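You operate a simulated robot arm through the tools that you are given. There is no shell and no other tool.

Carry out the task below with a simulated robot arm. There is one attempt and no reset: what you move stays moved.

Task
Scoop loose soil into the black pot up to its line and press it down firm.
Fine: pressing sinks it a little under the line; open the well and shut it after; scoop and tamper go back, no soil beside the pot. Set down upright: wooden tamper.

It is judged by the outcome, as a careful person would: the job done as asked, and still so three seconds after it is handed in. It fails if anything else is knocked over, pushed out of place, dropped, spilled or broken.

Robot
A 6-joint arm with a two-finger parallel gripper, fixed in place. Base frame: the origin is at the foot of the arm, x ahead of it, y to its left, z up; the work surface is at about z = 0.88. Lengths are in m, angles in degrees, forces in N, time in s.
With the tool pointing down near the work surface it reaches from about 0.24 to 0.64 m from the base axis. Its first joint turns from -66.0 to 66.0 degrees. Payload 2.7 kg.
The tool frame sits at the grasp point between the pads (the TCP): z along the fingers, y along the line on which they close. The tips reach 0.023 m beyond it. The gripper opens to 0.094 m. The fingers are 0.038 m wide and 0.01 m thick; the gripper's body (0.054 by 0.096 m) begins 0.039 m behind the TCP.
Orientation is told as [roll, pitch, yaw] about the base's x, y, z axes, in that order, counted from this pose: with the fingers straight down and closing along the base's y, the tool's x points along the base's -x, its y along +y and its z along -z.

Tools
- The arm moves only by the tool send_rows. Its arguments are lists of equal length, an entry for each row: "delta_pos": the shift along the tool's x, y, z in m, a list of three; "rotation": the turn, a rotation vector about the tool's x, y, z in degrees, a list of three; "fingers": the gripper command, from -1 (shut) to 1 (fully open), values between in proportion. In form: {"delta_pos": [[dx, dy, dz], ...], "rotation": [[ax, ay, az], ...], "fingers": [fingers, ...]}. A call has 1 to 20 rows; each row shifts and turns the commanded pose from where the row before left it, along the tool's axes as they then stand. A row lasts 0.2 s, in which the tool goes at most 0.05 m and 8.6 degrees; a call with a longer step from one row to the next is refused whole, and so is a gripper value outside its range. A pose out of reach is approached as far as the arm can. The call stops where the force on the tool passes 40 N (or 10 N more than at its start, if that is more) or the arm is blocked; 0.2 s more then pass. Each finger travels about 0.045 m/s and halts on what it meets, pressing with about 42 N; the grip force reading is that of the motor and also rises with nothing between the fingers. The clock runs only during rows and for 0.2 s after the last one: add rows that do not move to give the fingers time. The reply holds the time, the measured pose of the TCP, the force on the tool along the base axes, the opening and the grip force, in the units named above and with some noise, with the torque about the TCP (base axes, N m) and any sound that the robot's microphone picked up.
- Cameras (640 x 400 px; columns grow to the right, rows downward): "scene" is fixed at [0.0757, -0.4393, 1.421]; the picture's right is [0.70, -0.71, 0.00], its down [-0.36, -0.35, -0.86] and it looks along [0.62, 0.60, -0.51] (base axes); focal length 247 px, centre (320, 200). "wrist" rides on the gripper at [0.087, 0.016, -0.074] in the tool frame; the picture's right is [-0.18, 0.98, 0.00], its down [-0.58, -0.11, -0.81] and it looks along [-0.79, -0.15, 0.59] (tool axes); focal length 243 px, centre (320, 200). There is no depth. A picture from a camera that has moved, and an enlarged one, comes with that camera's place and axes in the base frame and with its lens. The place of the scene camera against the robot may be out by one fixed shift of up to 0.025 m in any direction.
- camera(camera): a new picture of that camera. It takes no simulated time.
- close_up(camera, box): a new picture of the part [left, top, right, bottom] of that camera's present view, enlarged. It takes no simulated time.
- finish_job(): hands the job in; it is judged then, once.

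Places have to be worked out from the pictures, the camera data and where the tool is seen. Open the gripper and draw the arm clear of the work before you hand the job in, unless the task says otherwise.

The tools are called after "Emit:" as name(argument=value, ...) on one line, values as JSON. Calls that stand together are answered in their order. send_rows: Moves the arm, as the interface text tells. Its arguments: {"type":"object","properties":{"delta_pos":{"type":"array","items":{"type":"array","items":{"type":"number"}}},"rotation":{"type":"array","items":{"type":"array","items":{"type":"number"}}},"fingers":{"type":"array","items":{"type":"number"}}},"required":["delta_pos","rotation","fingers"]} The other tools are called the same way: camera (camera) takes a picture; close_up (camera, box) takes an enlarged picture of a part of a camera's view; finish_job () hands the job in.

At the start:

```text
clock: 0.0
ee_pos: [0.2762, -0.099, 1.3187]
tool_rot: [0.0, 0.0, -0.1]
force: [-0.1, -0.1, 0.0]
moment: [0.0, -0.02, -0.01]
opening: 0.0941
grip_force: 0.1
```

scene: 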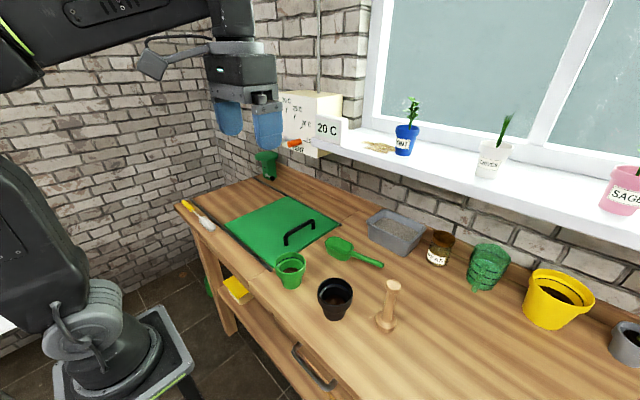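
wrist: 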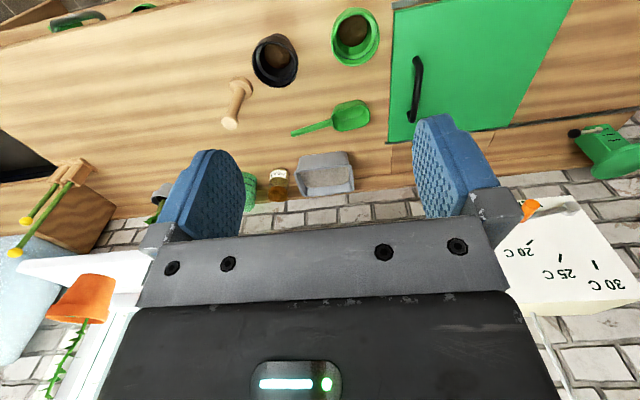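

I'll start by looking closely at the bench: the well lid, scoop, pot and tamper.

Emit:
close_up(camera="scene", box=[170, 170, 430, 340])

Emit:
close_up(camera="scene", box=[300, 240, 420, 340])

Emit:
close_up(camera="wrist", box=[200, 0, 600, 200])

Emit:
close_up(camera="scene", box=[340, 190, 640, 380])

```text
2.35 times, centred on (300, 255) of scene
camera zoom: at [0.0757, -0.4393, 1.421], right [0.7, -0.71, 0.0], down [-0.36, -0.35, -0.86], along [0.62, 0.6, -0.51], focal length 581 px, centre (367, 71)
```

zoom: 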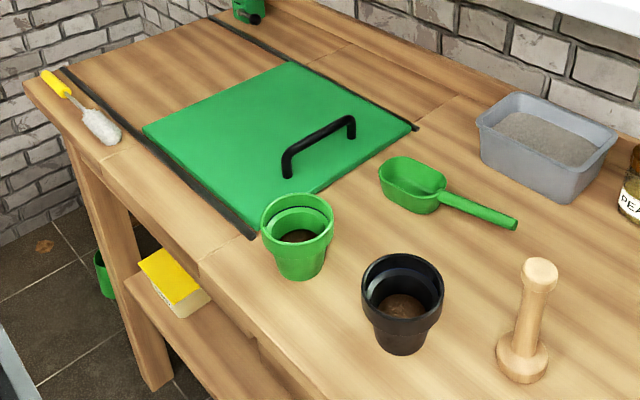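

```text
4.00 times, centred on (360, 290) of scene
camera zoom: at [0.0757, -0.4393, 1.421], right [0.7, -0.71, 0.0], down [-0.36, -0.35, -0.86], along [0.62, 0.6, -0.51], focal length 988 px, centre (160, -160)
```

zoom: 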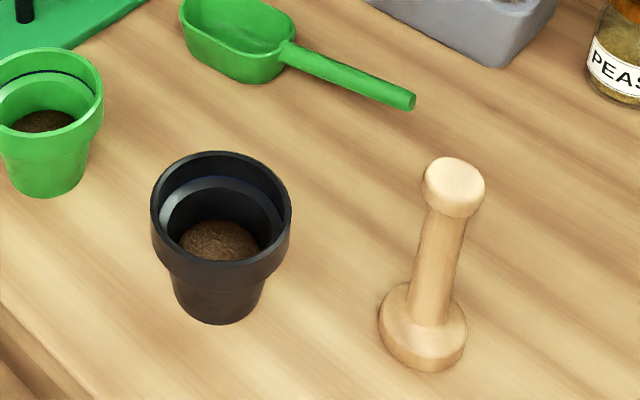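

```text
1.60 times, centred on (400, 100) of wrist
camera zoom: at [0.1903, -0.0822, 1.3935], right [0.18, 0.98, 0.0], down [0.58, -0.11, 0.81], along [0.79, -0.15, -0.59], focal length 388 px, centre (192, 360)
```

zoom: 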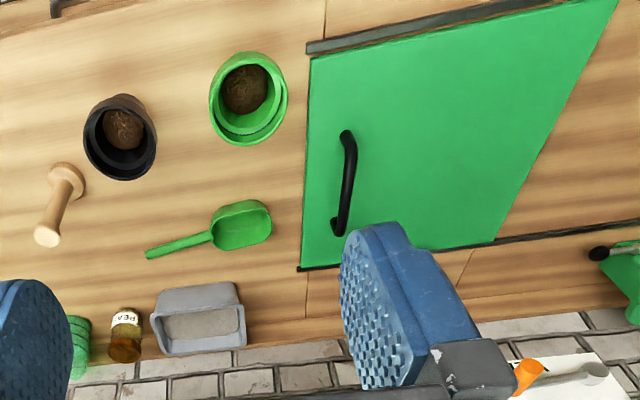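

```text
2.11 times, centred on (490, 285) of scene
camera zoom: at [0.0757, -0.4393, 1.421], right [0.7, -0.71, 0.0], down [-0.36, -0.35, -0.86], along [0.62, 0.6, -0.51], focal length 520 px, centre (-38, 21)
```

zoom: 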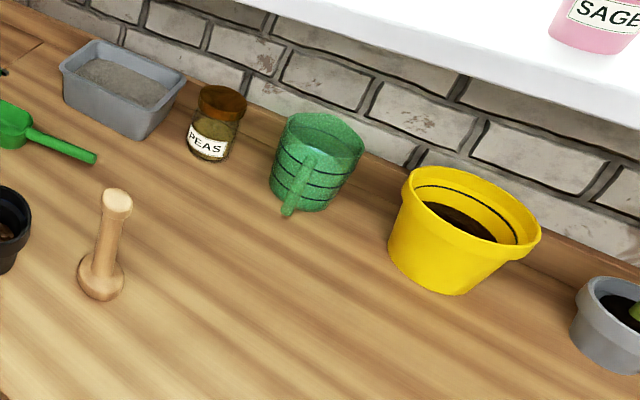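

The lid's handle bar runs along x, at about (0.49, 0.056, 0.92), and the rails run along y, so the lid should slide toward +y. I'll move above the handle first and look again.

Emit:
send_rows(delta_pos=[[-0.0214, 0.0156, 0.03], [-0.0214, 0.0156, 0.03], [-0.0214, 0.0156, 0.03], [-0.0214, 0.0156, 0.03], [-0.0214, 0.0156, 0.03], [-0.0214, 0.0156, 0.03], [-0.0214, 0.0156, 0.03], [-0.0214, 0.0156, 0.03], [-0.0214, 0.0156, 0.03], [-0.0214, 0.0156, 0.03], [0, 0, 0]], rotation=[[0, 0, 0], [0, 0, 0], [0, 0, 0], [0, 0, 0], [0, 0, 0], [0, 0, 0], [0, 0, 0], [0, 0, 0], [0, 0, 0], [0, 0, 0], [0, 0, 0]], fingers=[1, 1, 1, 1, 1, 1, 1, 1, 1, 1, 1])

Emit:
camera(camera="scene")

Emit:
camera(camera="wrist")

```text
clock: 2.4
ee_pos: [0.4913, 0.0569, 1.0191]
tool_rot: [0.0, -0.1, 0.0]
force: [-0.2, 1.5, 0.3]
moment: [0.01, -0.02, 0.04]
opening: 0.0939
grip_force: 0.1
```

```text
taken
```

scene: 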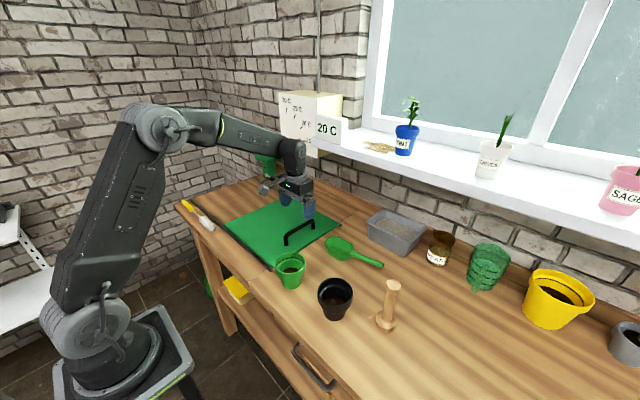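

```text
taken
camera wrist: at [0.4046, 0.0741, 1.0937], right [0.18, 0.98, 0.0], down [0.58, -0.11, 0.81], along [0.79, -0.15, -0.59], focal length 243 px, centre (320, 200)
```

wrist: 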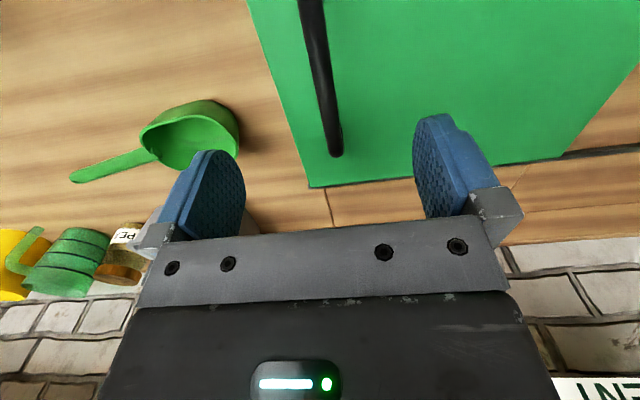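

The bar sits at y ≈ 0.058, between the fingers. I'll lower to z ≈ 0.924 and close on it.

Emit:
send_rows(delta_pos=[[0, 0, 0.03], [0, 0, 0.03], [0, 0, 0.02], [0, 0, 0.015], [0, 0, 0], [0, 0, 0], [0, 0, 0], [0, 0, 0], [0, 0, 0], [0, 0, 0], [0, 0, 0]], rotation=[[0, 0, 0], [0, 0, 0], [0, 0, 0], [0, 0, 0], [0, 0, 0], [0, 0, 0], [0, 0, 0], [0, 0, 0], [0, 0, 0], [0, 0, 0], [0, 0, 0]], fingers=[1, 1, 1, 1, 1, -1, -1, -1, -1, -1, -1])

Emit:
close_up(camera="scene", box=[200, 130, 400, 290])

```text
clock: 4.8
ee_pos: [0.4901, 0.0597, 0.9257]
tool_rot: [0.1, -0.1, 0.1]
force: [-0.4, 29.0, -1.8]
moment: [-0.11, -0.04, -0.25]
opening: 0.0135
grip_force: 45.5
```

```text
2.50 times, centred on (300, 210) of scene
camera zoom: at [0.0758, -0.4385, 1.4212], right [0.7, -0.71, 0.0], down [-0.36, -0.35, -0.86], along [0.62, 0.6, -0.51], focal length 618 px, centre (370, 175)
```

zoom: 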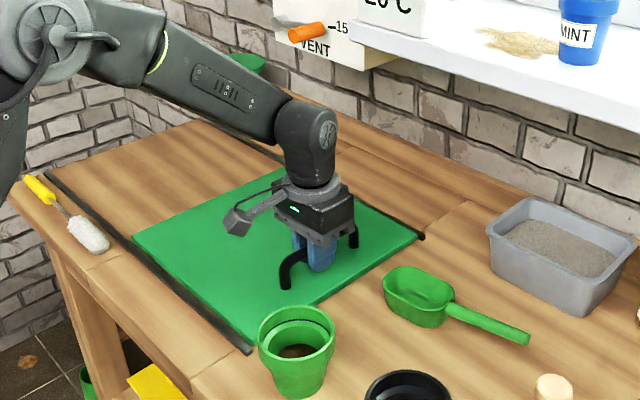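

The bar is gripped, with an opening of 13.5 mm. Now I'll slide the lid gently toward +y.

Emit:
send_rows(delta_pos=[[0, 0.003, 0], [0, 0.005, 0], [0, 0.01, 0], [0, 0.01, 0], [0, 0.01, 0], [0, 0.01, 0]], rotation=[[0, 0, 0], [0, 0, 0], [0, 0, 0], [0, 0, 0], [0, 0, 0], [0, 0, 0]], fingers=[-1, -1, -1, -1, -1, -1])

Emit:
close_up(camera="scene", box=[170, 130, 400, 300])

```text
clock: 6.2
ee_pos: [0.4905, 0.1051, 0.9264]
tool_rot: [0.0, -0.1, 0.0]
force: [-10.3, -0.7, 21.1]
moment: [0.0, 0.88, -0.03]
opening: 0.0137
grip_force: 44.9
```

```text
2.35 times, centred on (285, 215) of scene
camera zoom: at [0.0751, -0.4394, 1.421], right [0.7, -0.71, 0.0], down [-0.36, -0.35, -0.86], along [0.62, 0.6, -0.51], focal length 581 px, centre (402, 165)
```

zoom: 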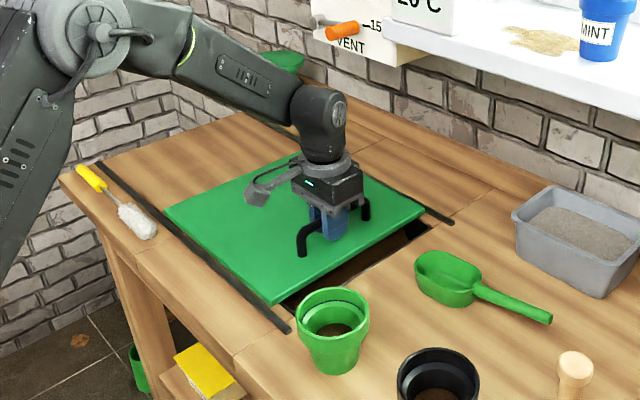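

The lid slides freely and the well shows below it. I'll continue opening.

Emit:
send_rows(delta_pos=[[0, 0.012, 0], [0, 0.015, 0], [0, 0.015, 0], [0, 0.015, 0], [0, 0.015, 0], [0, 0.015, 0], [0, 0.015, 0], [0, 0.015, 0], [0, 0.015, 0], [0, 0.015, 0], [0, 0.015, 0], [0, 0.015, 0], [0, 0.01, 0], [0, 0, 0]], rotation=[[0, 0, 0], [0, 0, 0], [0, 0, 0], [0, 0, 0], [0, 0, 0], [0, 0, 0], [0, 0, 0], [0, 0, 0], [0, 0, 0], [0, 0, 0], [0, 0, 0], [0, 0, 0], [0, 0, 0], [0, 0, 0]], fingers=[-1, -1, -1, -1, -1, -1, -1, -1, -1, -1, -1, -1, -1, -1])

Emit:
close_up(camera="scene", box=[170, 130, 400, 300])

```text
clock: 9.2
ee_pos: [0.4891, 0.292, 0.9253]
tool_rot: [0.1, -0.2, 0.0]
force: [12.6, -2.5, 16.2]
moment: [-0.02, -0.18, -0.01]
opening: 0.0136
grip_force: 45.3
```

```text
2.35 times, centred on (285, 215) of scene
camera zoom: at [0.0758, -0.4395, 1.4209], right [0.7, -0.71, 0.0], down [-0.36, -0.35, -0.86], along [0.62, 0.6, -0.51], focal length 581 px, centre (402, 165)
```

zoom: 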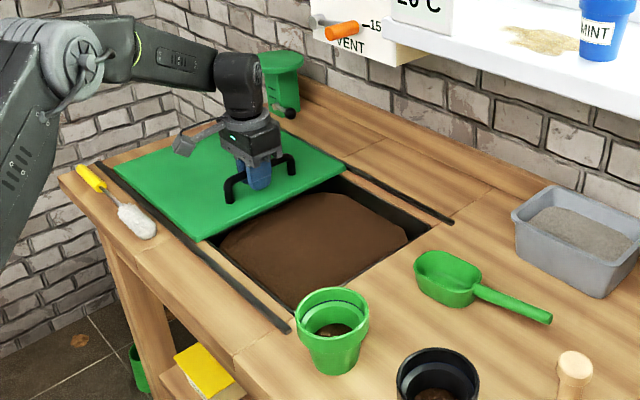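

The well is open and full of soil. I'll release the handle, rise, and go to view the scoop from the wrist.

Emit:
send_rows(delta_pos=[[0, 0, 0], [0, 0, 0], [0, 0, 0], [0, 0, 0], [0, 0, 0], [0, 0, -0.03], [0, 0, -0.04], [0, 0, -0.04], [0, 0, -0.04], [0.01, -0.045, -0.01], [0.015, -0.045, 0], [0.015, -0.045, 0], [0.015, -0.045, 0], [0.015, -0.045, 0], [0.015, -0.045, 0], [0.015, -0.045, 0], [0.015, -0.045, 0], [0, -0.03, 0], [0, 0, 0]], rotation=[[0, 0, 0], [0, 0, 0], [0, 0, 0], [0, 0, 0], [0, 0, 0], [0, 0, 0], [0, 0, 0], [0, 0, 0], [0, 0, 0], [0, 0, 0], [0, 0, 0], [0, 0, 0], [0, 0, 0], [0, 0, 0], [0, 0, 0], [0, 0, 0], [0, 0, 0], [0, 0, 0], [0, 0, 0]], fingers=[1, 1, 1, 1, 1, 1, 1, 1, 1, 1, 1, 1, 1, 1, 1, 1, 1, 1, 1])

Emit:
camera(camera="wrist")

Emit:
close_up(camera="wrist", box=[80, 0, 400, 200])

Emit:
camera(camera="scene")

```text
clock: 13.2
ee_pos: [0.3747, -0.0986, 1.0851]
tool_rot: [0.0, 0.1, 0.0]
force: [-0.2, 0.2, 0.1]
moment: [0.0, -0.02, -0.02]
opening: 0.0939
grip_force: 0.1
```

```text
taken
camera wrist: at [0.2886, -0.0822, 1.1598], right [0.18, 0.98, 0.0], down [0.58, -0.11, 0.81], along [0.79, -0.15, -0.59], focal length 243 px, centre (320, 200)
```

wrist: 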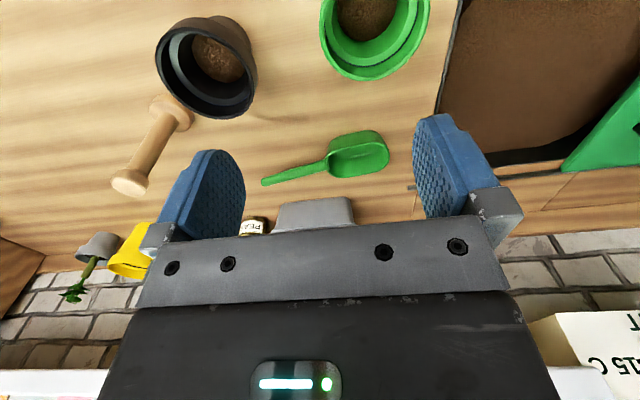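

```text
2.00 times, centred on (240, 100) of wrist
camera zoom: at [0.2886, -0.0822, 1.1598], right [0.18, 0.98, 0.0], down [0.58, -0.11, 0.81], along [0.79, -0.15, -0.59], focal length 485 px, centre (480, 400)
```

zoom: 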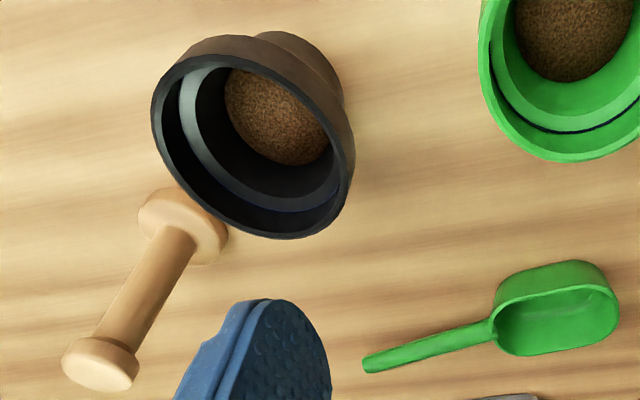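

```text
taken
```

scene: 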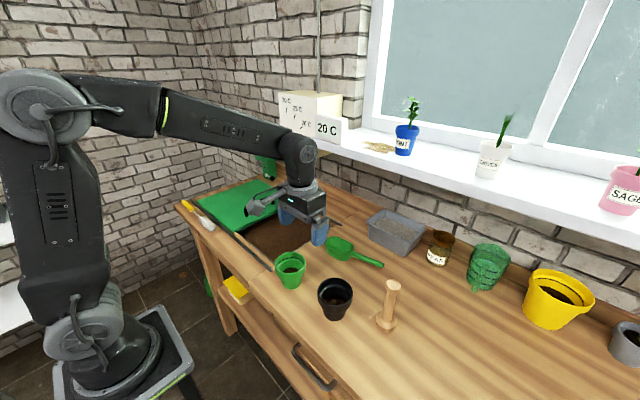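

The scoop's handle runs about 13° off −y, at roughly z 0.92. I'll move over its middle and yaw so the fingers close across it.

Emit:
send_rows(delta_pos=[[-0.035, -0.0145, 0], [-0.035, -0.0145, 0], [-0.035, -0.0145, 0], [-0.035, -0.0145, 0], [-0.027, -0.0135, 0], [0, 0, 0], [0, 0, 0], [0, 0, 0], [0, 0, 0], [0, 0, 0], [0, 0, 0], [0, 0, 0], [0, 0, 0], [0, 0, 0], [0, 0, 0], [0, 0, 0], [0, 0, 0], [0, 0, 0], [0, 0, 0]], rotation=[[0, 0, 0], [0, 0, 0], [0, 0, 0], [0, 0, 0], [0, 0, 0], [0, 0, -7.92], [0, 0, -7.92], [0, 0, -7.92], [0, 0, -7.92], [0, 0, -7.92], [0, 0, -7.92], [0, 0, -7.92], [0, 0, -7.92], [0, 0, -7.92], [0, 0, -7.92], [0, 0, -7.92], [0, 0, -7.92], [0, 0, -7.92], [0, 0, 0]], fingers=[1, 1, 1, 1, 1, 1, 1, 1, 1, 1, 1, 1, 1, 1, 1, 1, 1, 1, 1])

Emit:
camera(camera="wrist")

Emit:
camera(camera="scene")

```text
clock: 17.2
ee_pos: [0.5426, -0.1686, 1.0846]
tool_rot: [0.1, 0.0, 103.1]
force: [0.4, -0.5, -0.2]
moment: [0.03, 0.0, -0.02]
opening: 0.0938
grip_force: 0.2
```

```text
taken
camera wrist: at [0.5469, -0.2567, 1.1593], right [-1.0, -0.04, 0.0], down [-0.03, 0.59, 0.81], along [-0.03, 0.81, -0.59], focal length 243 px, centre (320, 200)
```

wrist: 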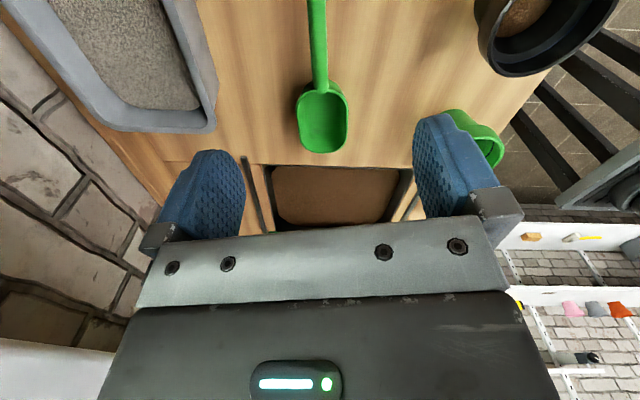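

```text
taken
```

scene: 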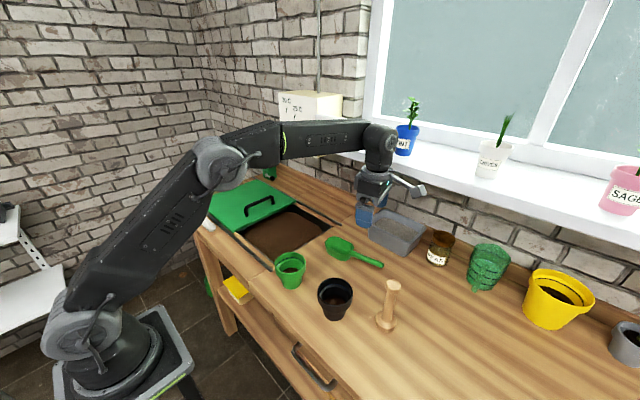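

The wrist view puts the handle at x ≈ 0.547 with only about 5° of yaw, sloping up toward its end. Before grasping I'll check in free air, high above the pot, that the arm can reach a strongly nose-down pouring posture.

Emit:
send_rows(delta_pos=[[0, 0, 0], [0.0092, 0.0308, -0.02], [0.0092, 0.0308, -0.02], [0.0092, 0.0308, -0.02], [0.0092, 0.0308, -0.02], [0.0092, 0.0308, -0.02], [0.0092, 0.0308, -0.02], [0, 0, 0], [0, 0, 0], [0, 0, 0], [0, 0, 0], [0, 0, 0], [0, 0, 0], [0, 0, 0], [0, 0, 0], [0, 0, 0], [0, 0, 0]], rotation=[[0, 0, 8.5], [0, 0, 0], [0, 0, 0], [0, 0, 0], [0, 0, 0], [0, 0, 0], [0, 0, 0], [0, 8.5, 0], [0, 8.5, 0], [0, 8.5, 0], [0, 8.5, 0], [0, 8.5, 0], [0, 8.5, 0], [0, 8.5, 0], [0, 8.5, 0], [0, 0, 0], [0, 0, 0]], fingers=[1, 1, 1, 1, 1, 1, 1, 1, 1, 1, 1, 1, 1, 1, 1, 1, 1])

Emit:
camera(camera="scene")

```text
clock: 20.8
ee_pos: [0.3622, -0.2382, 1.2052]
tool_rot: [-0.1, 68.2, 94.4]
force: [0.0, 0.1, -0.5]
moment: [0.02, 0.0, 0.02]
opening: 0.094
grip_force: 0.2
```

```text
taken
```

scene: 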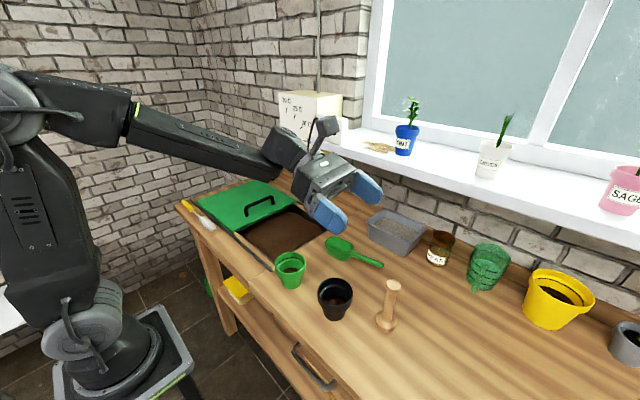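

The 68° tilt is reachable. I'll check 93° and lower to z ≈ 1.12.

Emit:
send_rows(delta_pos=[[0, 0, 0], [0, 0, 0], [0, 0, 0], [-0.03, 0, 0], [-0.03, 0, 0], [-0.025, 0, 0], [0, 0, 0]], rotation=[[0, 8.3, 0], [0, 8.3, 0], [0, 8.3, 0], [0, 0, 0], [0, 0, 0], [0, 0, 0], [0, 0, 0]], fingers=[1, 1, 1, 1, 1, 1, 1])

Emit:
camera(camera="scene")

```text
clock: 22.4
ee_pos: [0.3611, -0.2447, 1.1201]
tool_rot: [-179.6, 87.1, -85.1]
force: [-0.8, -0.7, -1.4]
moment: [0.03, -0.01, 0.03]
opening: 0.0939
grip_force: 0.0
```

```text
taken
```

scene: 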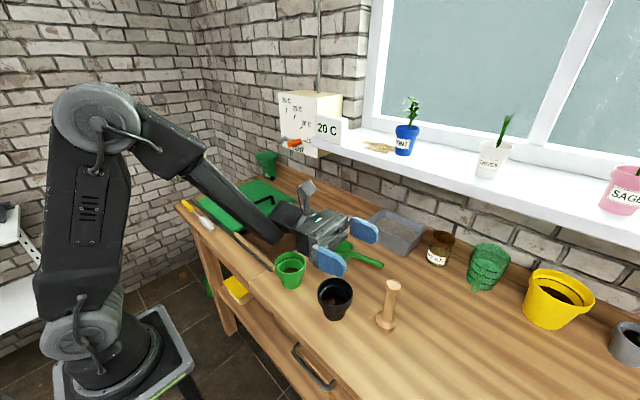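

Full reach is confirmed. On the way back I'll raise and tilt so the wrist camera looks straight down into the pots to see the line.

Emit:
send_rows(delta_pos=[[0.04, 0, 0], [0.04, 0, 0], [0, 0, -0.04], [0, 0, -0.04], [0, 0, -0.02], [0, 0, 0], [0, 0, 0], [0, 0, 0], [0, 0, 0], [0, 0, 0], [0, 0, 0]], rotation=[[0, 0, 0], [0, 0, 0], [0, 0, 0], [0, 0, 0], [0, 0, 0], [0, -7.8, 0], [0, -7.8, 0], [0, -7.8, 0], [0, -7.8, 0], [0, -7.8, 0], [0, 0, 0]], fingers=[1, 1, 1, 1, 1, 1, 1, 1, 1, 1, 1])

Emit:
camera(camera="wrist")

Emit:
close_up(camera="wrist", box=[220, 20, 420, 145])

```text
clock: 24.8
ee_pos: [0.3553, -0.1387, 1.1949]
tool_rot: [-0.1, 53.8, 94.5]
force: [0.1, -0.7, 0.1]
moment: [0.01, -0.01, 0.02]
opening: 0.094
grip_force: 0.0
```

```text
taken
camera wrist: at [0.3383, -0.1312, 1.3077], right [-0.99, 0.03, -0.15], down [0.03, 1.0, 0.01], along [0.15, 0.0, -0.99], focal length 243 px, centre (320, 200)
```

wrist: 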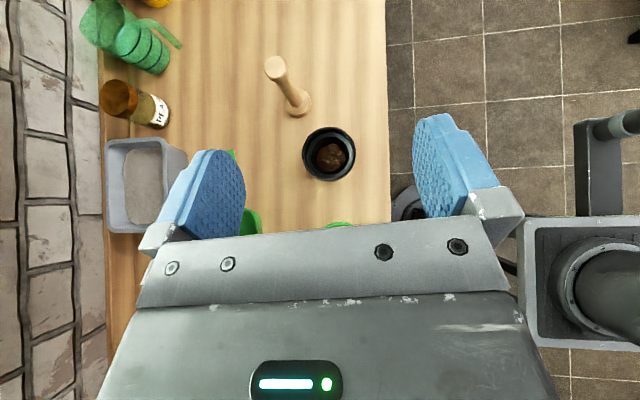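

```text
3.20 times, centred on (320, 82) of wrist
camera zoom: at [0.3383, -0.1312, 1.3077], right [-0.99, 0.03, -0.15], down [0.03, 1.0, 0.01], along [0.15, 0.0, -0.99], focal length 776 px, centre (320, 576)
```

zoom: 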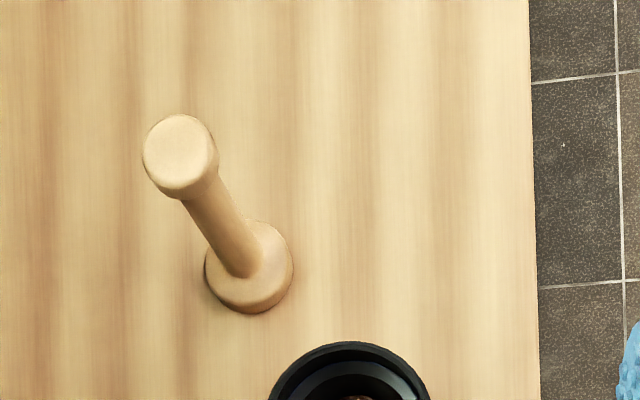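

Emit:
close_up(camera="wrist", box=[280, 110, 380, 200])

Emit:
close_up(camera="scene", box=[270, 245, 360, 330])

```text
4.44 times, centred on (330, 155) of wrist
camera zoom: at [0.3383, -0.1312, 1.3077], right [-0.99, 0.03, -0.15], down [0.03, 1.0, 0.01], along [0.15, 0.0, -0.99], focal length 1078 px, centre (276, 400)
```

zoom: 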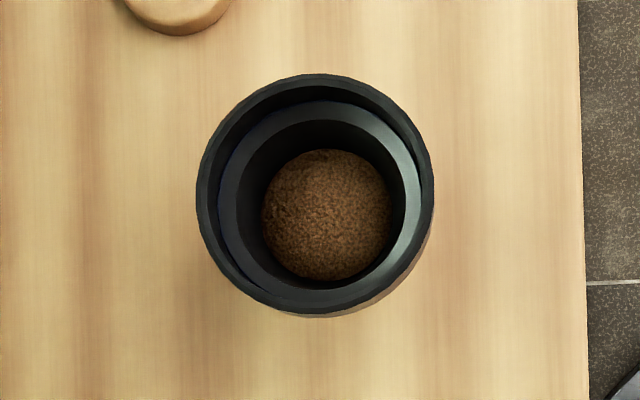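

```text
4.71 times, centred on (315, 288) of scene
camera zoom: at [0.0757, -0.4393, 1.421], right [0.7, -0.71, 0.0], down [-0.36, -0.35, -0.86], along [0.62, 0.6, -0.51], focal length 1162 px, centre (344, -212)
```

zoom: 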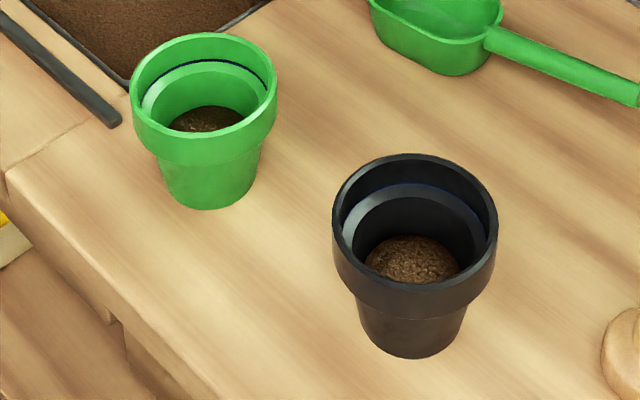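

The pot's centre comes out at about (0.376, −0.199), its rim near z 0.95. Its navy line lies just above the inner ledge. Next I return to vertical above the scoop handle.

Emit:
send_rows(delta_pos=[[0, 0, 0], [0, 0, 0], [0, 0, 0], [0, 0, 0], [0, 0, 0], [0, 0, 0], [0, 0, 0], [0.0077, -0.0315, 0.0217], [0.0077, -0.0315, 0.0217], [0.0077, -0.0315, 0.0217], [0.0077, -0.0315, 0.0217], [0.0077, -0.0315, 0.0217], [0.0077, -0.0315, 0.0217], [0, 0, 0]], rotation=[[0, -7.7, 0], [0, -7.7, 0], [0, -7.7, 0], [0, -7.7, 0], [0, -7.7, 0], [0, -7.7, 0], [0, -7.7, 0], [0, 0, 0], [0, 0, 0], [0, 0, 0], [0, 0, 0], [0, 0, 0], [0, 0, 0], [0, 0, 0]], fingers=[1, 1, 1, 1, 1, 1, 1, 1, 1, 1, 1, 1, 1, 1])

Emit:
camera(camera="wrist")

Emit:
close_up(camera="scene", box=[280, 170, 440, 290])

```text
clock: 27.8
ee_pos: [0.5471, -0.1721, 1.0637]
tool_rot: [0.0, 0.1, 94.5]
force: [-0.2, -1.1, 0.6]
moment: [0.02, 0.03, -0.05]
opening: 0.0938
grip_force: 0.1
```

```text
taken
camera wrist: at [0.5382, -0.2586, 1.1377], right [-0.99, 0.11, 0.0], down [0.06, 0.59, 0.81], along [0.09, 0.8, -0.59], focal length 243 px, centre (320, 200)
```

wrist: 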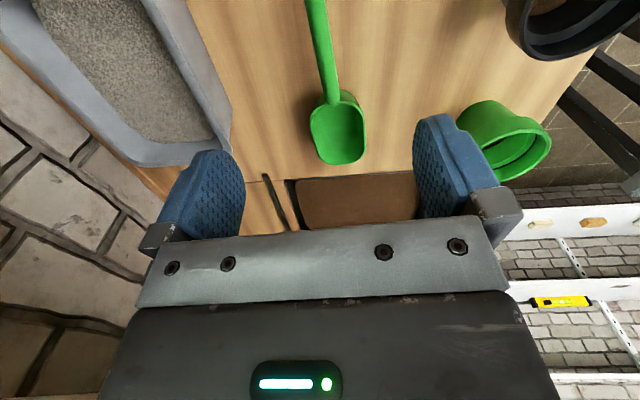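

```text
3.33 times, centred on (360, 230) of scene
camera zoom: at [0.0758, -0.4393, 1.421], right [0.7, -0.71, 0.0], down [-0.36, -0.35, -0.86], along [0.62, 0.6, -0.51], focal length 823 px, centre (187, 100)
```

zoom: 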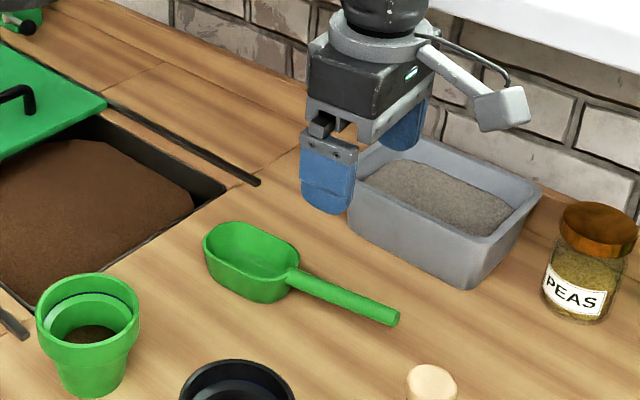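

The handle is centred under the tool at x ≈ 0.547. I'll narrow the fingers, lower, and grip it.

Emit:
send_rows(delta_pos=[[0, 0, 0.03], [0, 0, 0.04], [0, 0, 0.04], [0, 0, 0.025], [0, 0, 0.015], [0, 0, 0], [0, 0, 0], [0, 0, 0], [0, 0, 0], [0, 0, 0], [0, 0, 0], [0, 0, 0]], rotation=[[0, 0, 0], [0, 0, 0], [0, 0, 0], [0, 0, 0], [0, 0, 0], [0, 0, 0], [0, 0, 0], [0, 0, 0], [0, 0, 0], [0, 0, 0], [0, 0, 0], [0, 0, 0]], fingers=[0.3, 0.3, 0.3, 0.3, 0.3, 0.3, -1, -1, -1, -1, -1, -1])

Emit:
close_up(camera="scene", box=[280, 190, 440, 300])

Emit:
camera(camera="wrist")

```text
clock: 30.4
ee_pos: [0.5477, -0.1714, 0.9133]
tool_rot: [0.0, 0.1, 94.6]
force: [-1.1, -0.4, 0.0]
moment: [-0.07, -0.01, 0.02]
opening: 0.0178
grip_force: 41.8
```

```text
3.64 times, centred on (360, 245) of scene
camera zoom: at [0.0757, -0.4393, 1.421], right [0.7, -0.71, 0.0], down [-0.36, -0.35, -0.86], along [0.62, 0.6, -0.51], focal length 898 px, centre (174, 36)
```

zoom: 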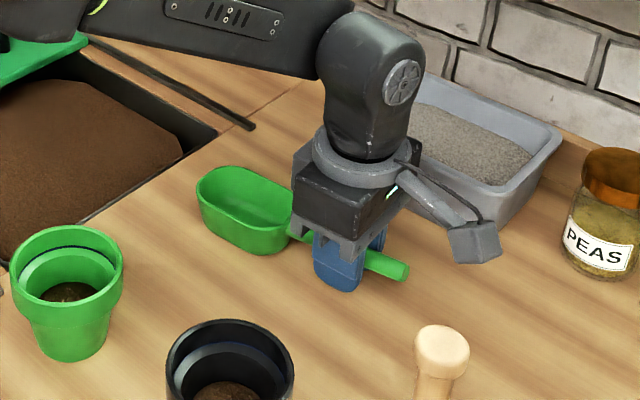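

```text
taken
camera wrist: at [0.5391, -0.259, 0.9876], right [-0.99, 0.11, 0.0], down [0.06, 0.59, 0.81], along [0.09, 0.8, -0.59], focal length 243 px, centre (320, 200)
```

wrist: 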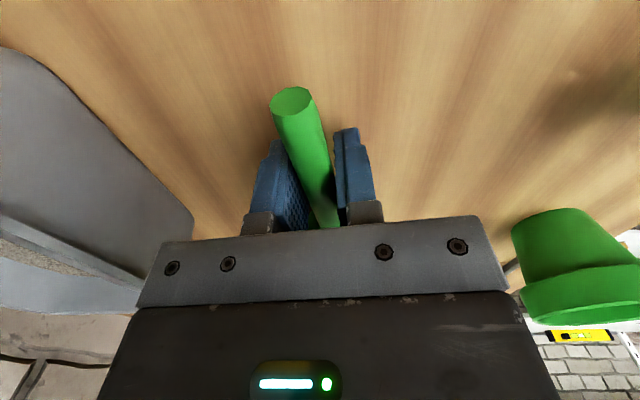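

The handle is held, with an opening of 17.8 mm. I'll remember this pose for returning the scoop. Lifting straight up and checking it.

Emit:
send_rows(delta_pos=[[0, 0, -0.01], [0, 0, -0.02], [0, 0, -0.03], [0, 0, -0.03], [0, 0, -0.03], [0, 0, 0]], rotation=[[0, 0, 0], [0, 0, 0], [0, 0, 0], [0, 0, 0], [0, 0, 0], [0, 0, 0]], fingers=[-1, -1, -1, -1, -1, -1])

Emit:
close_up(camera="scene", box=[220, 130, 440, 290])

```text
clock: 31.8
ee_pos: [0.5468, -0.172, 1.0327]
tool_rot: [0.1, 0.0, 94.5]
force: [-0.3, 0.0, -0.4]
moment: [-0.07, -0.02, 0.0]
opening: 0.0179
grip_force: 42.1
```

```text
2.50 times, centred on (330, 210) of scene
camera zoom: at [0.0757, -0.4393, 1.421], right [0.7, -0.71, 0.0], down [-0.36, -0.35, -0.86], along [0.62, 0.6, -0.51], focal length 618 px, centre (295, 175)
```

zoom: 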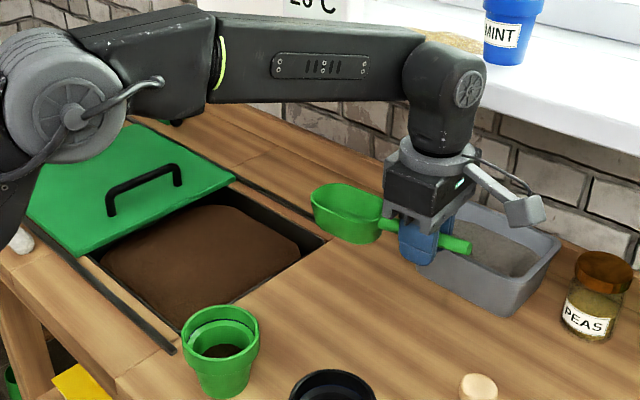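

The scoop is held level. I'll carry it over the well and look at the soil.

Emit:
send_rows(delta_pos=[[-0.0339, 0.0052, -0.0033], [-0.0339, 0.0052, -0.0033], [-0.0339, 0.0052, -0.0033], [-0.0339, 0.0052, -0.0033], [-0.0339, 0.0052, -0.0033], [-0.0339, 0.0052, -0.0033], [0, 0, 0]], rotation=[[0, 0, 0], [0, 0, 0], [0, 0, 0], [0, 0, 0], [0, 0, 0], [0, 0, 0], [0, 0, 0]], fingers=[-1, -1, -1, -1, -1, -1, -1])

Emit:
camera(camera="wrist")

Emit:
close_up(camera="scene", box=[190, 130, 390, 290])

```text
clock: 33.4
ee_pos: [0.5012, 0.0298, 1.0541]
tool_rot: [0.0, -0.1, 94.6]
force: [-0.4, -0.1, -0.3]
moment: [-0.05, -0.03, 0.0]
opening: 0.0177
grip_force: 42.4
```

```text
taken
camera wrist: at [0.4922, -0.0568, 1.1285], right [-0.99, 0.11, 0.0], down [0.06, 0.59, 0.81], along [0.09, 0.8, -0.59], focal length 243 px, centre (320, 200)
```

wrist: 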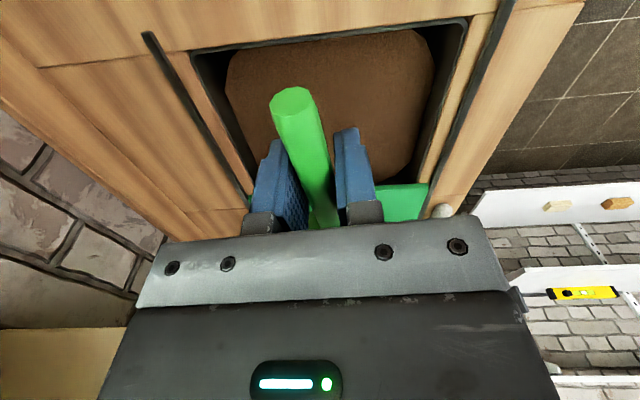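

```text
2.50 times, centred on (290, 210) of scene
camera zoom: at [0.0758, -0.4393, 1.421], right [0.7, -0.71, 0.0], down [-0.36, -0.35, -0.86], along [0.62, 0.6, -0.51], focal length 618 px, centre (395, 175)
```

zoom: 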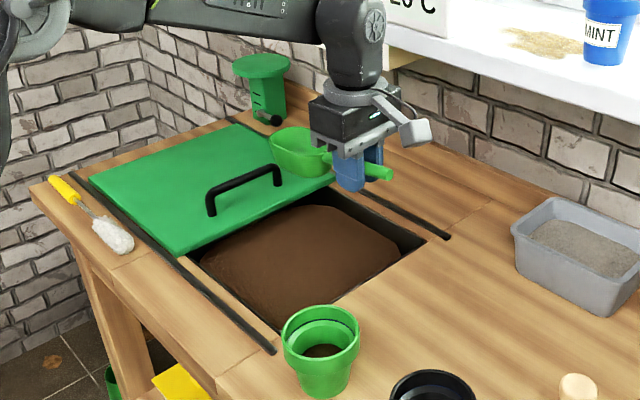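

The well opening spans x 0.376–0.625 and starts at y ≈ 0.03, with the soil a few cm below the top. I'll pitch the nose down 35° and lower toward the soil, pausing just above the surface.

Emit:
send_rows(delta_pos=[[-0.0299, -0.0024, 0], [0, 0, 0], [0, 0, 0], [0, 0, 0], [0, 0, 0], [0, 0, 0], [-0.01636, 0, 0.02334], [-0.01636, 0, 0.02334], [-0.01636, 0, 0.02334], [0, 0, 0]], rotation=[[0, 0, 0], [0, 7, 0], [0, 7, 0], [0, 7, 0], [0, 7, 0], [0, 7, 0], [0, 0, 0], [0, 0, 0], [0, 0, 0], [0, 0, 0]], fingers=[-1, -1, -1, -1, -1, -1, -1, -1, -1, -1])

Emit:
camera(camera="wrist")

Emit:
close_up(camera="scene", box=[200, 150, 380, 290])

```text
clock: 35.6
ee_pos: [0.5, 0.0602, 0.9677]
tool_rot: [-0.1, 35.0, 94.4]
force: [0.5, 0.2, -0.7]
moment: [-0.08, 0.0, 0.02]
opening: 0.0177
grip_force: 41.9
```

```text
taken
camera wrist: at [0.4866, 0.0314, 1.0777], right [-0.99, 0.07, -0.11], down [0.04, 0.94, 0.33], along [0.12, 0.32, -0.94], focal length 243 px, centre (320, 200)
```

wrist: 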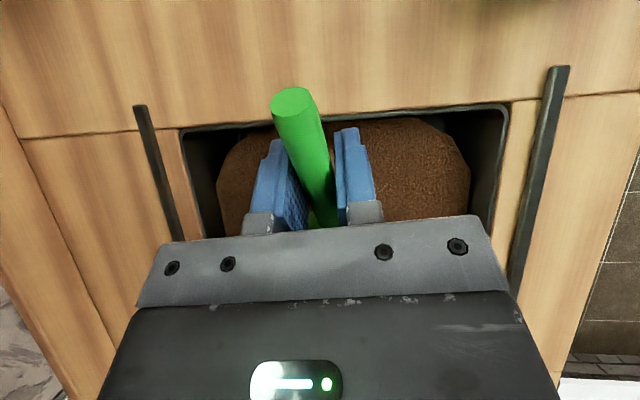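

```text
2.86 times, centred on (290, 220) of scene
camera zoom: at [0.0757, -0.4393, 1.421], right [0.7, -0.71, 0.0], down [-0.36, -0.35, -0.86], along [0.62, 0.6, -0.51], focal length 706 px, centre (406, 143)
```

zoom: 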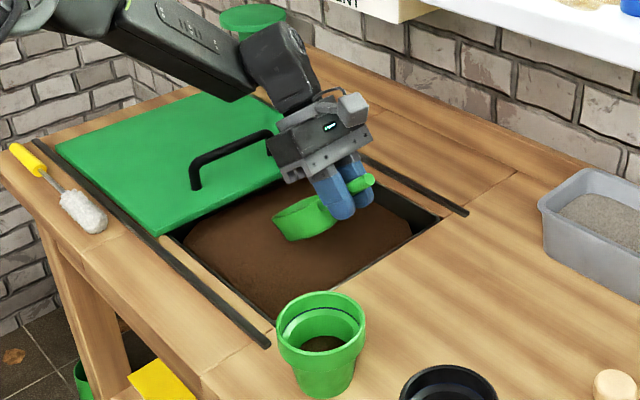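

The nose is poised above the soil, whose surface I put at about z 0.85. I'll push the nose in to TCP z ≈ 0.91, watching the force.

Emit:
send_rows(delta_pos=[[-0.0069, 0, 0.00983], [-0.0069, 0, 0.00983], [-0.0069, 0, 0.00983], [-0.0069, 0, 0.00983], [-0.0054, 0, 0.0077], [0, 0, 0]], rotation=[[0, 0, 0], [0, 0, 0], [0, 0, 0], [0, 0, 0], [0, 0, 0], [0, 0, 0]], fingers=[-1, -1, -1, -1, -1, -1])

Emit:
close_up(camera="scene", box=[200, 150, 380, 290])

```text
clock: 37.0
ee_pos: [0.4994, 0.0607, 0.911]
tool_rot: [-0.1, 34.9, 94.5]
force: [0.2, 0.6, -0.6]
moment: [-0.08, 0.03, -0.01]
opening: 0.0177
grip_force: 42.0
```

```text
2.86 times, centred on (290, 220) of scene
camera zoom: at [0.0757, -0.4393, 1.421], right [0.7, -0.71, 0.0], down [-0.36, -0.35, -0.86], along [0.62, 0.6, -0.51], focal length 706 px, centre (406, 143)
```

zoom: 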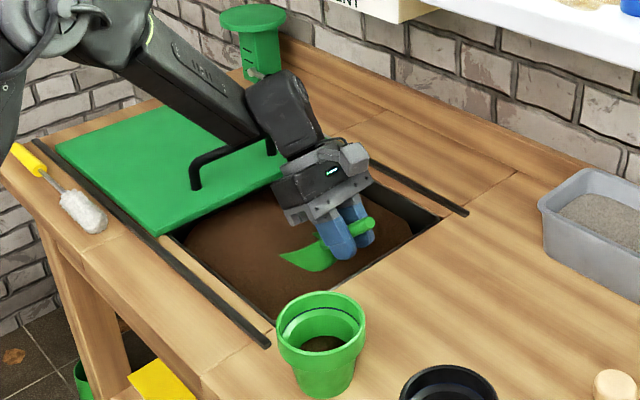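

There's no resistance and the nose is buried. I'll sweep forward while levelling, to fill the bowl.

Emit:
send_rows(delta_pos=[[-0.0067, 0, 0.0053], [-0.0061, 0, 0.006], [-0.0054, 0, 0.0067], [-0.0045, 0, 0.0073], [-0.0036, 0, 0.0078], [-0.0028, 0, 0.0082], [0, 0, 0]], rotation=[[0, -6.67, 0], [0, -6.67, 0], [0, -6.67, 0], [0, -6.67, 0], [0, -6.67, 0], [0, -6.67, 0], [0, 0, 0]], fingers=[-1, -1, -1, -1, -1, -1, -1])

Emit:
close_up(camera="scene", box=[200, 150, 380, 290])

```text
clock: 38.6
ee_pos: [0.5, 0.0749, 0.863]
tool_rot: [-0.4, -5.0, 94.6]
force: [8.0, 3.5, 21.6]
moment: [-1.06, 0.05, 0.31]
opening: 0.0181
grip_force: 41.5
```

```text
2.86 times, centred on (290, 220) of scene
camera zoom: at [0.0756, -0.4392, 1.421], right [0.7, -0.71, 0.0], down [-0.36, -0.35, -0.86], along [0.62, 0.6, -0.51], focal length 706 px, centre (406, 143)
```

zoom: 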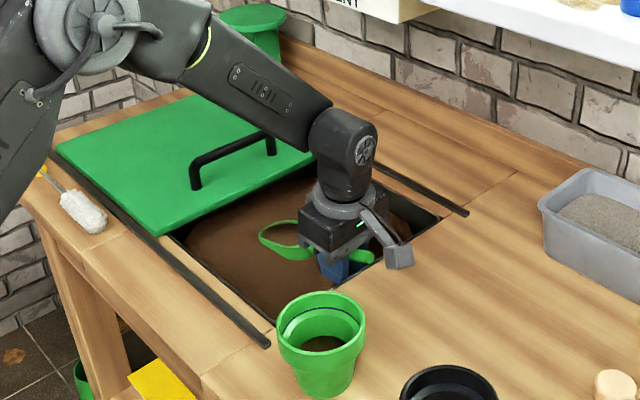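

The handle's end touched the bench edge lightly (21 N upward, behind the grip). I'll lift straight up now and inspect the bowl.

Emit:
send_rows(delta_pos=[[0, 0, -0.008], [0, 0, -0.015], [0, 0, -0.02], [0, 0, -0.03], [0, 0, -0.03], [0, 0, -0.03], [0, 0, 0]], rotation=[[0, 0, 0], [0, 0, 0], [0, 0, 0], [0, 1.7, 0], [0, 1.7, 0], [0, 1.6, 0], [0, 0, 0]], fingers=[-1, -1, -1, -1, -1, -1, -1])

Emit:
close_up(camera="scene", box=[200, 130, 380, 270])

Emit:
camera(camera="wrist")

```text
clock: 40.2
ee_pos: [0.5018, 0.0666, 0.9932]
tool_rot: [0.0, 0.0, 94.4]
force: [0.0, 0.7, -0.5]
moment: [-0.08, 0.03, -0.01]
opening: 0.0185
grip_force: 42.1
```

```text
2.86 times, centred on (290, 200) of scene
camera zoom: at [0.0757, -0.4393, 1.421], right [0.7, -0.71, 0.0], down [-0.36, -0.35, -0.86], along [0.62, 0.6, -0.51], focal length 706 px, centre (406, 200)
```

zoom: 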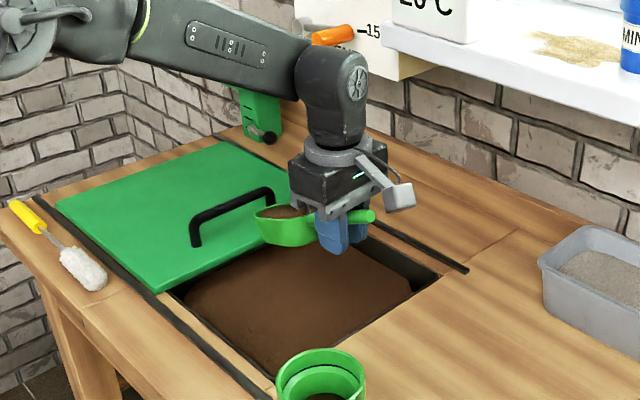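

```text
taken
camera wrist: at [0.4919, -0.0202, 1.0683], right [-0.99, 0.11, 0.0], down [0.06, 0.59, 0.81], along [0.09, 0.8, -0.59], focal length 243 px, centre (320, 200)
```

wrist: 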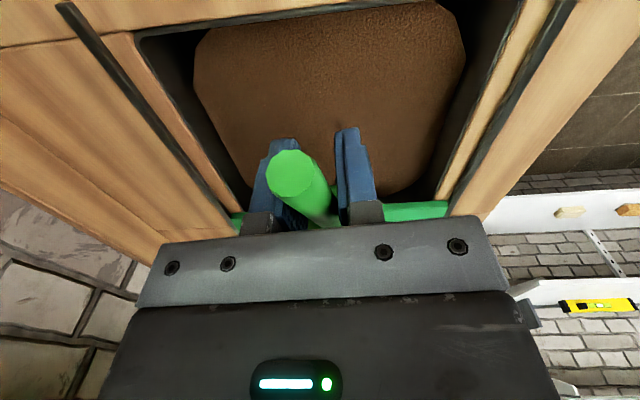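

The scoop seems to have rotated in the grip when its handle touched the edge. I'll zoom in to see the bowl's attitude.

Emit:
close_up(camera="scene", box=[255, 170, 325, 225])

```text
7.27 times, centred on (290, 198) of scene
camera zoom: at [0.0757, -0.4393, 1.421], right [0.7, -0.71, 0.0], down [-0.36, -0.35, -0.86], along [0.62, 0.6, -0.51], focal length 1796 px, centre (538, 218)
```

zoom: 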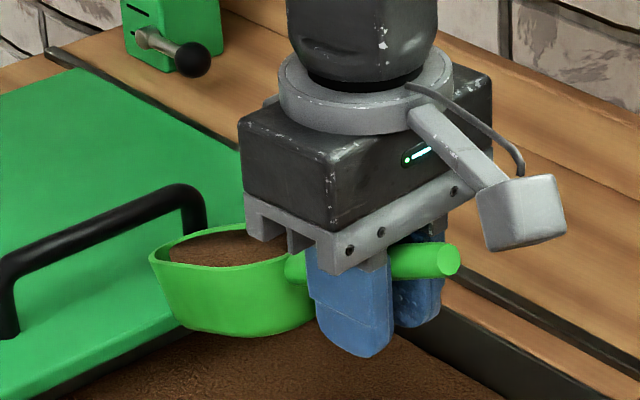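

The bowl holds a good heap and has slipped about 20° nose-down in the grip. I'll tilt the tool back about 18° so the bowl is level, rise, and carry it toward the pot at a safe height.

Emit:
send_rows(delta_pos=[[0, 0, -0.03], [0, 0, -0.04], [0, 0, -0.04], [0, 0, -0.03], [0.0265, 0.01043, -0.0086], [0.0265, 0.01043, -0.0086], [0.0265, 0.01043, -0.0086], [0.0265, 0.01043, -0.0086], [0.0265, 0.01043, -0.0086], [0.0265, 0.01043, -0.0086], [0.0265, 0.01043, -0.0086], [0.0265, 0.01043, -0.0086], [0.0265, 0.01043, -0.0086], [0.0265, 0.01043, -0.0086], [0, 0, 0]], rotation=[[0, -6, 0], [0, -6, 0], [0, -6, 0], [0, 0, 0], [0, 0, 0], [0, 0, 0], [0, 0, 0], [0, 0, 0], [0, 0, 0], [0, 0, 0], [0, 0, 0], [0, 0, 0], [0, 0, 0], [0, 0, 0], [0, 0, 0]], fingers=[-1, -1, -1, -1, -1, -1, -1, -1, -1, -1, -1, -1, -1, -1, -1])

Emit:
camera(camera="scene")

Emit:
close_up(camera="scene", box=[270, 160, 430, 330])

```text
clock: 43.4
ee_pos: [0.4195, -0.2409, 1.1328]
tool_rot: [-0.1, -18.0, 94.5]
force: [-0.4, 0.4, -1.9]
moment: [-0.09, -0.05, 0.0]
opening: 0.0182
grip_force: 42.1
```

```text
taken
```

scene: 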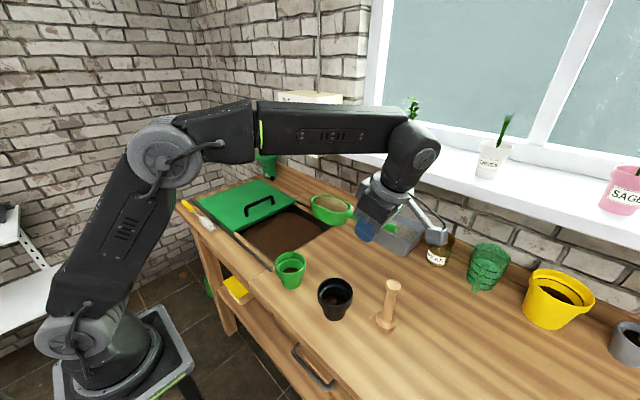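

```text
2.35 times, centred on (350, 245) of scene
camera zoom: at [0.0757, -0.4393, 1.4209], right [0.7, -0.71, 0.0], down [-0.36, -0.35, -0.86], along [0.62, 0.6, -0.51], focal length 581 px, centre (249, 94)
```

zoom: 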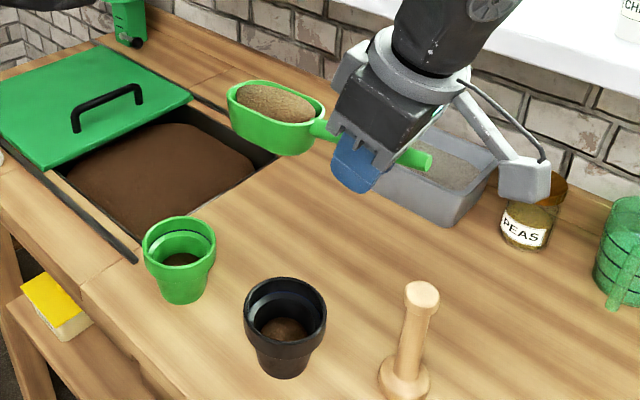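

The bowl is full and level. I'll continue until its nose is above the pot, still high.

Emit:
send_rows(delta_pos=[[0.0243, 0.0095, -0.0079], [0.0243, 0.0095, -0.0079], [0.0243, 0.0095, -0.0079], [0.0243, 0.0095, -0.0079], [0, 0, 0]], rotation=[[0, 0, 0], [0, 0, 0], [0, 0, 0], [0, 0, 0], [0, 0, 0]], fingers=[-1, -1, -1, -1, -1])

Emit:
camera(camera="scene")

Emit:
close_up(camera="scene", box=[290, 200, 430, 340])

```text
clock: 44.6
ee_pos: [0.3885, -0.3457, 1.1308]
tool_rot: [0.1, -18.0, 94.5]
force: [-0.1, 0.4, -1.0]
moment: [-0.09, 0.02, 0.03]
opening: 0.0178
grip_force: 41.7
```

```text
taken
```

scene: 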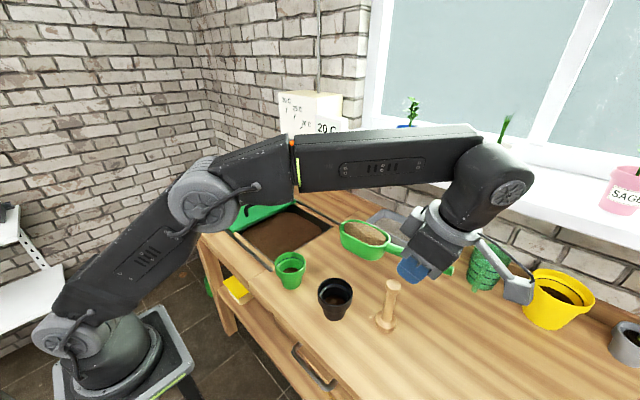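

```text
2.86 times, centred on (360, 270) of scene
camera zoom: at [0.0757, -0.4393, 1.4209], right [0.7, -0.71, 0.0], down [-0.36, -0.35, -0.86], along [0.62, 0.6, -0.51], focal length 706 px, centre (206, 0)
```

zoom: 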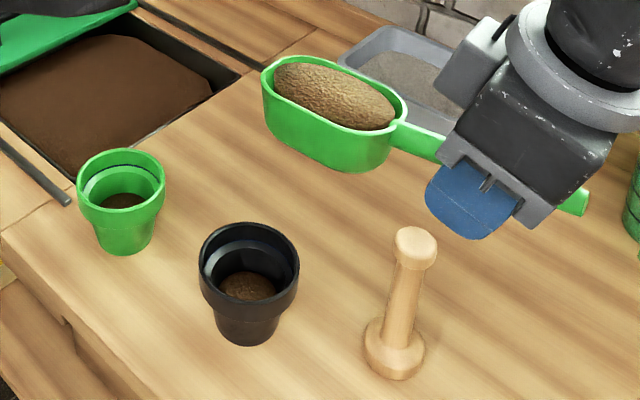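

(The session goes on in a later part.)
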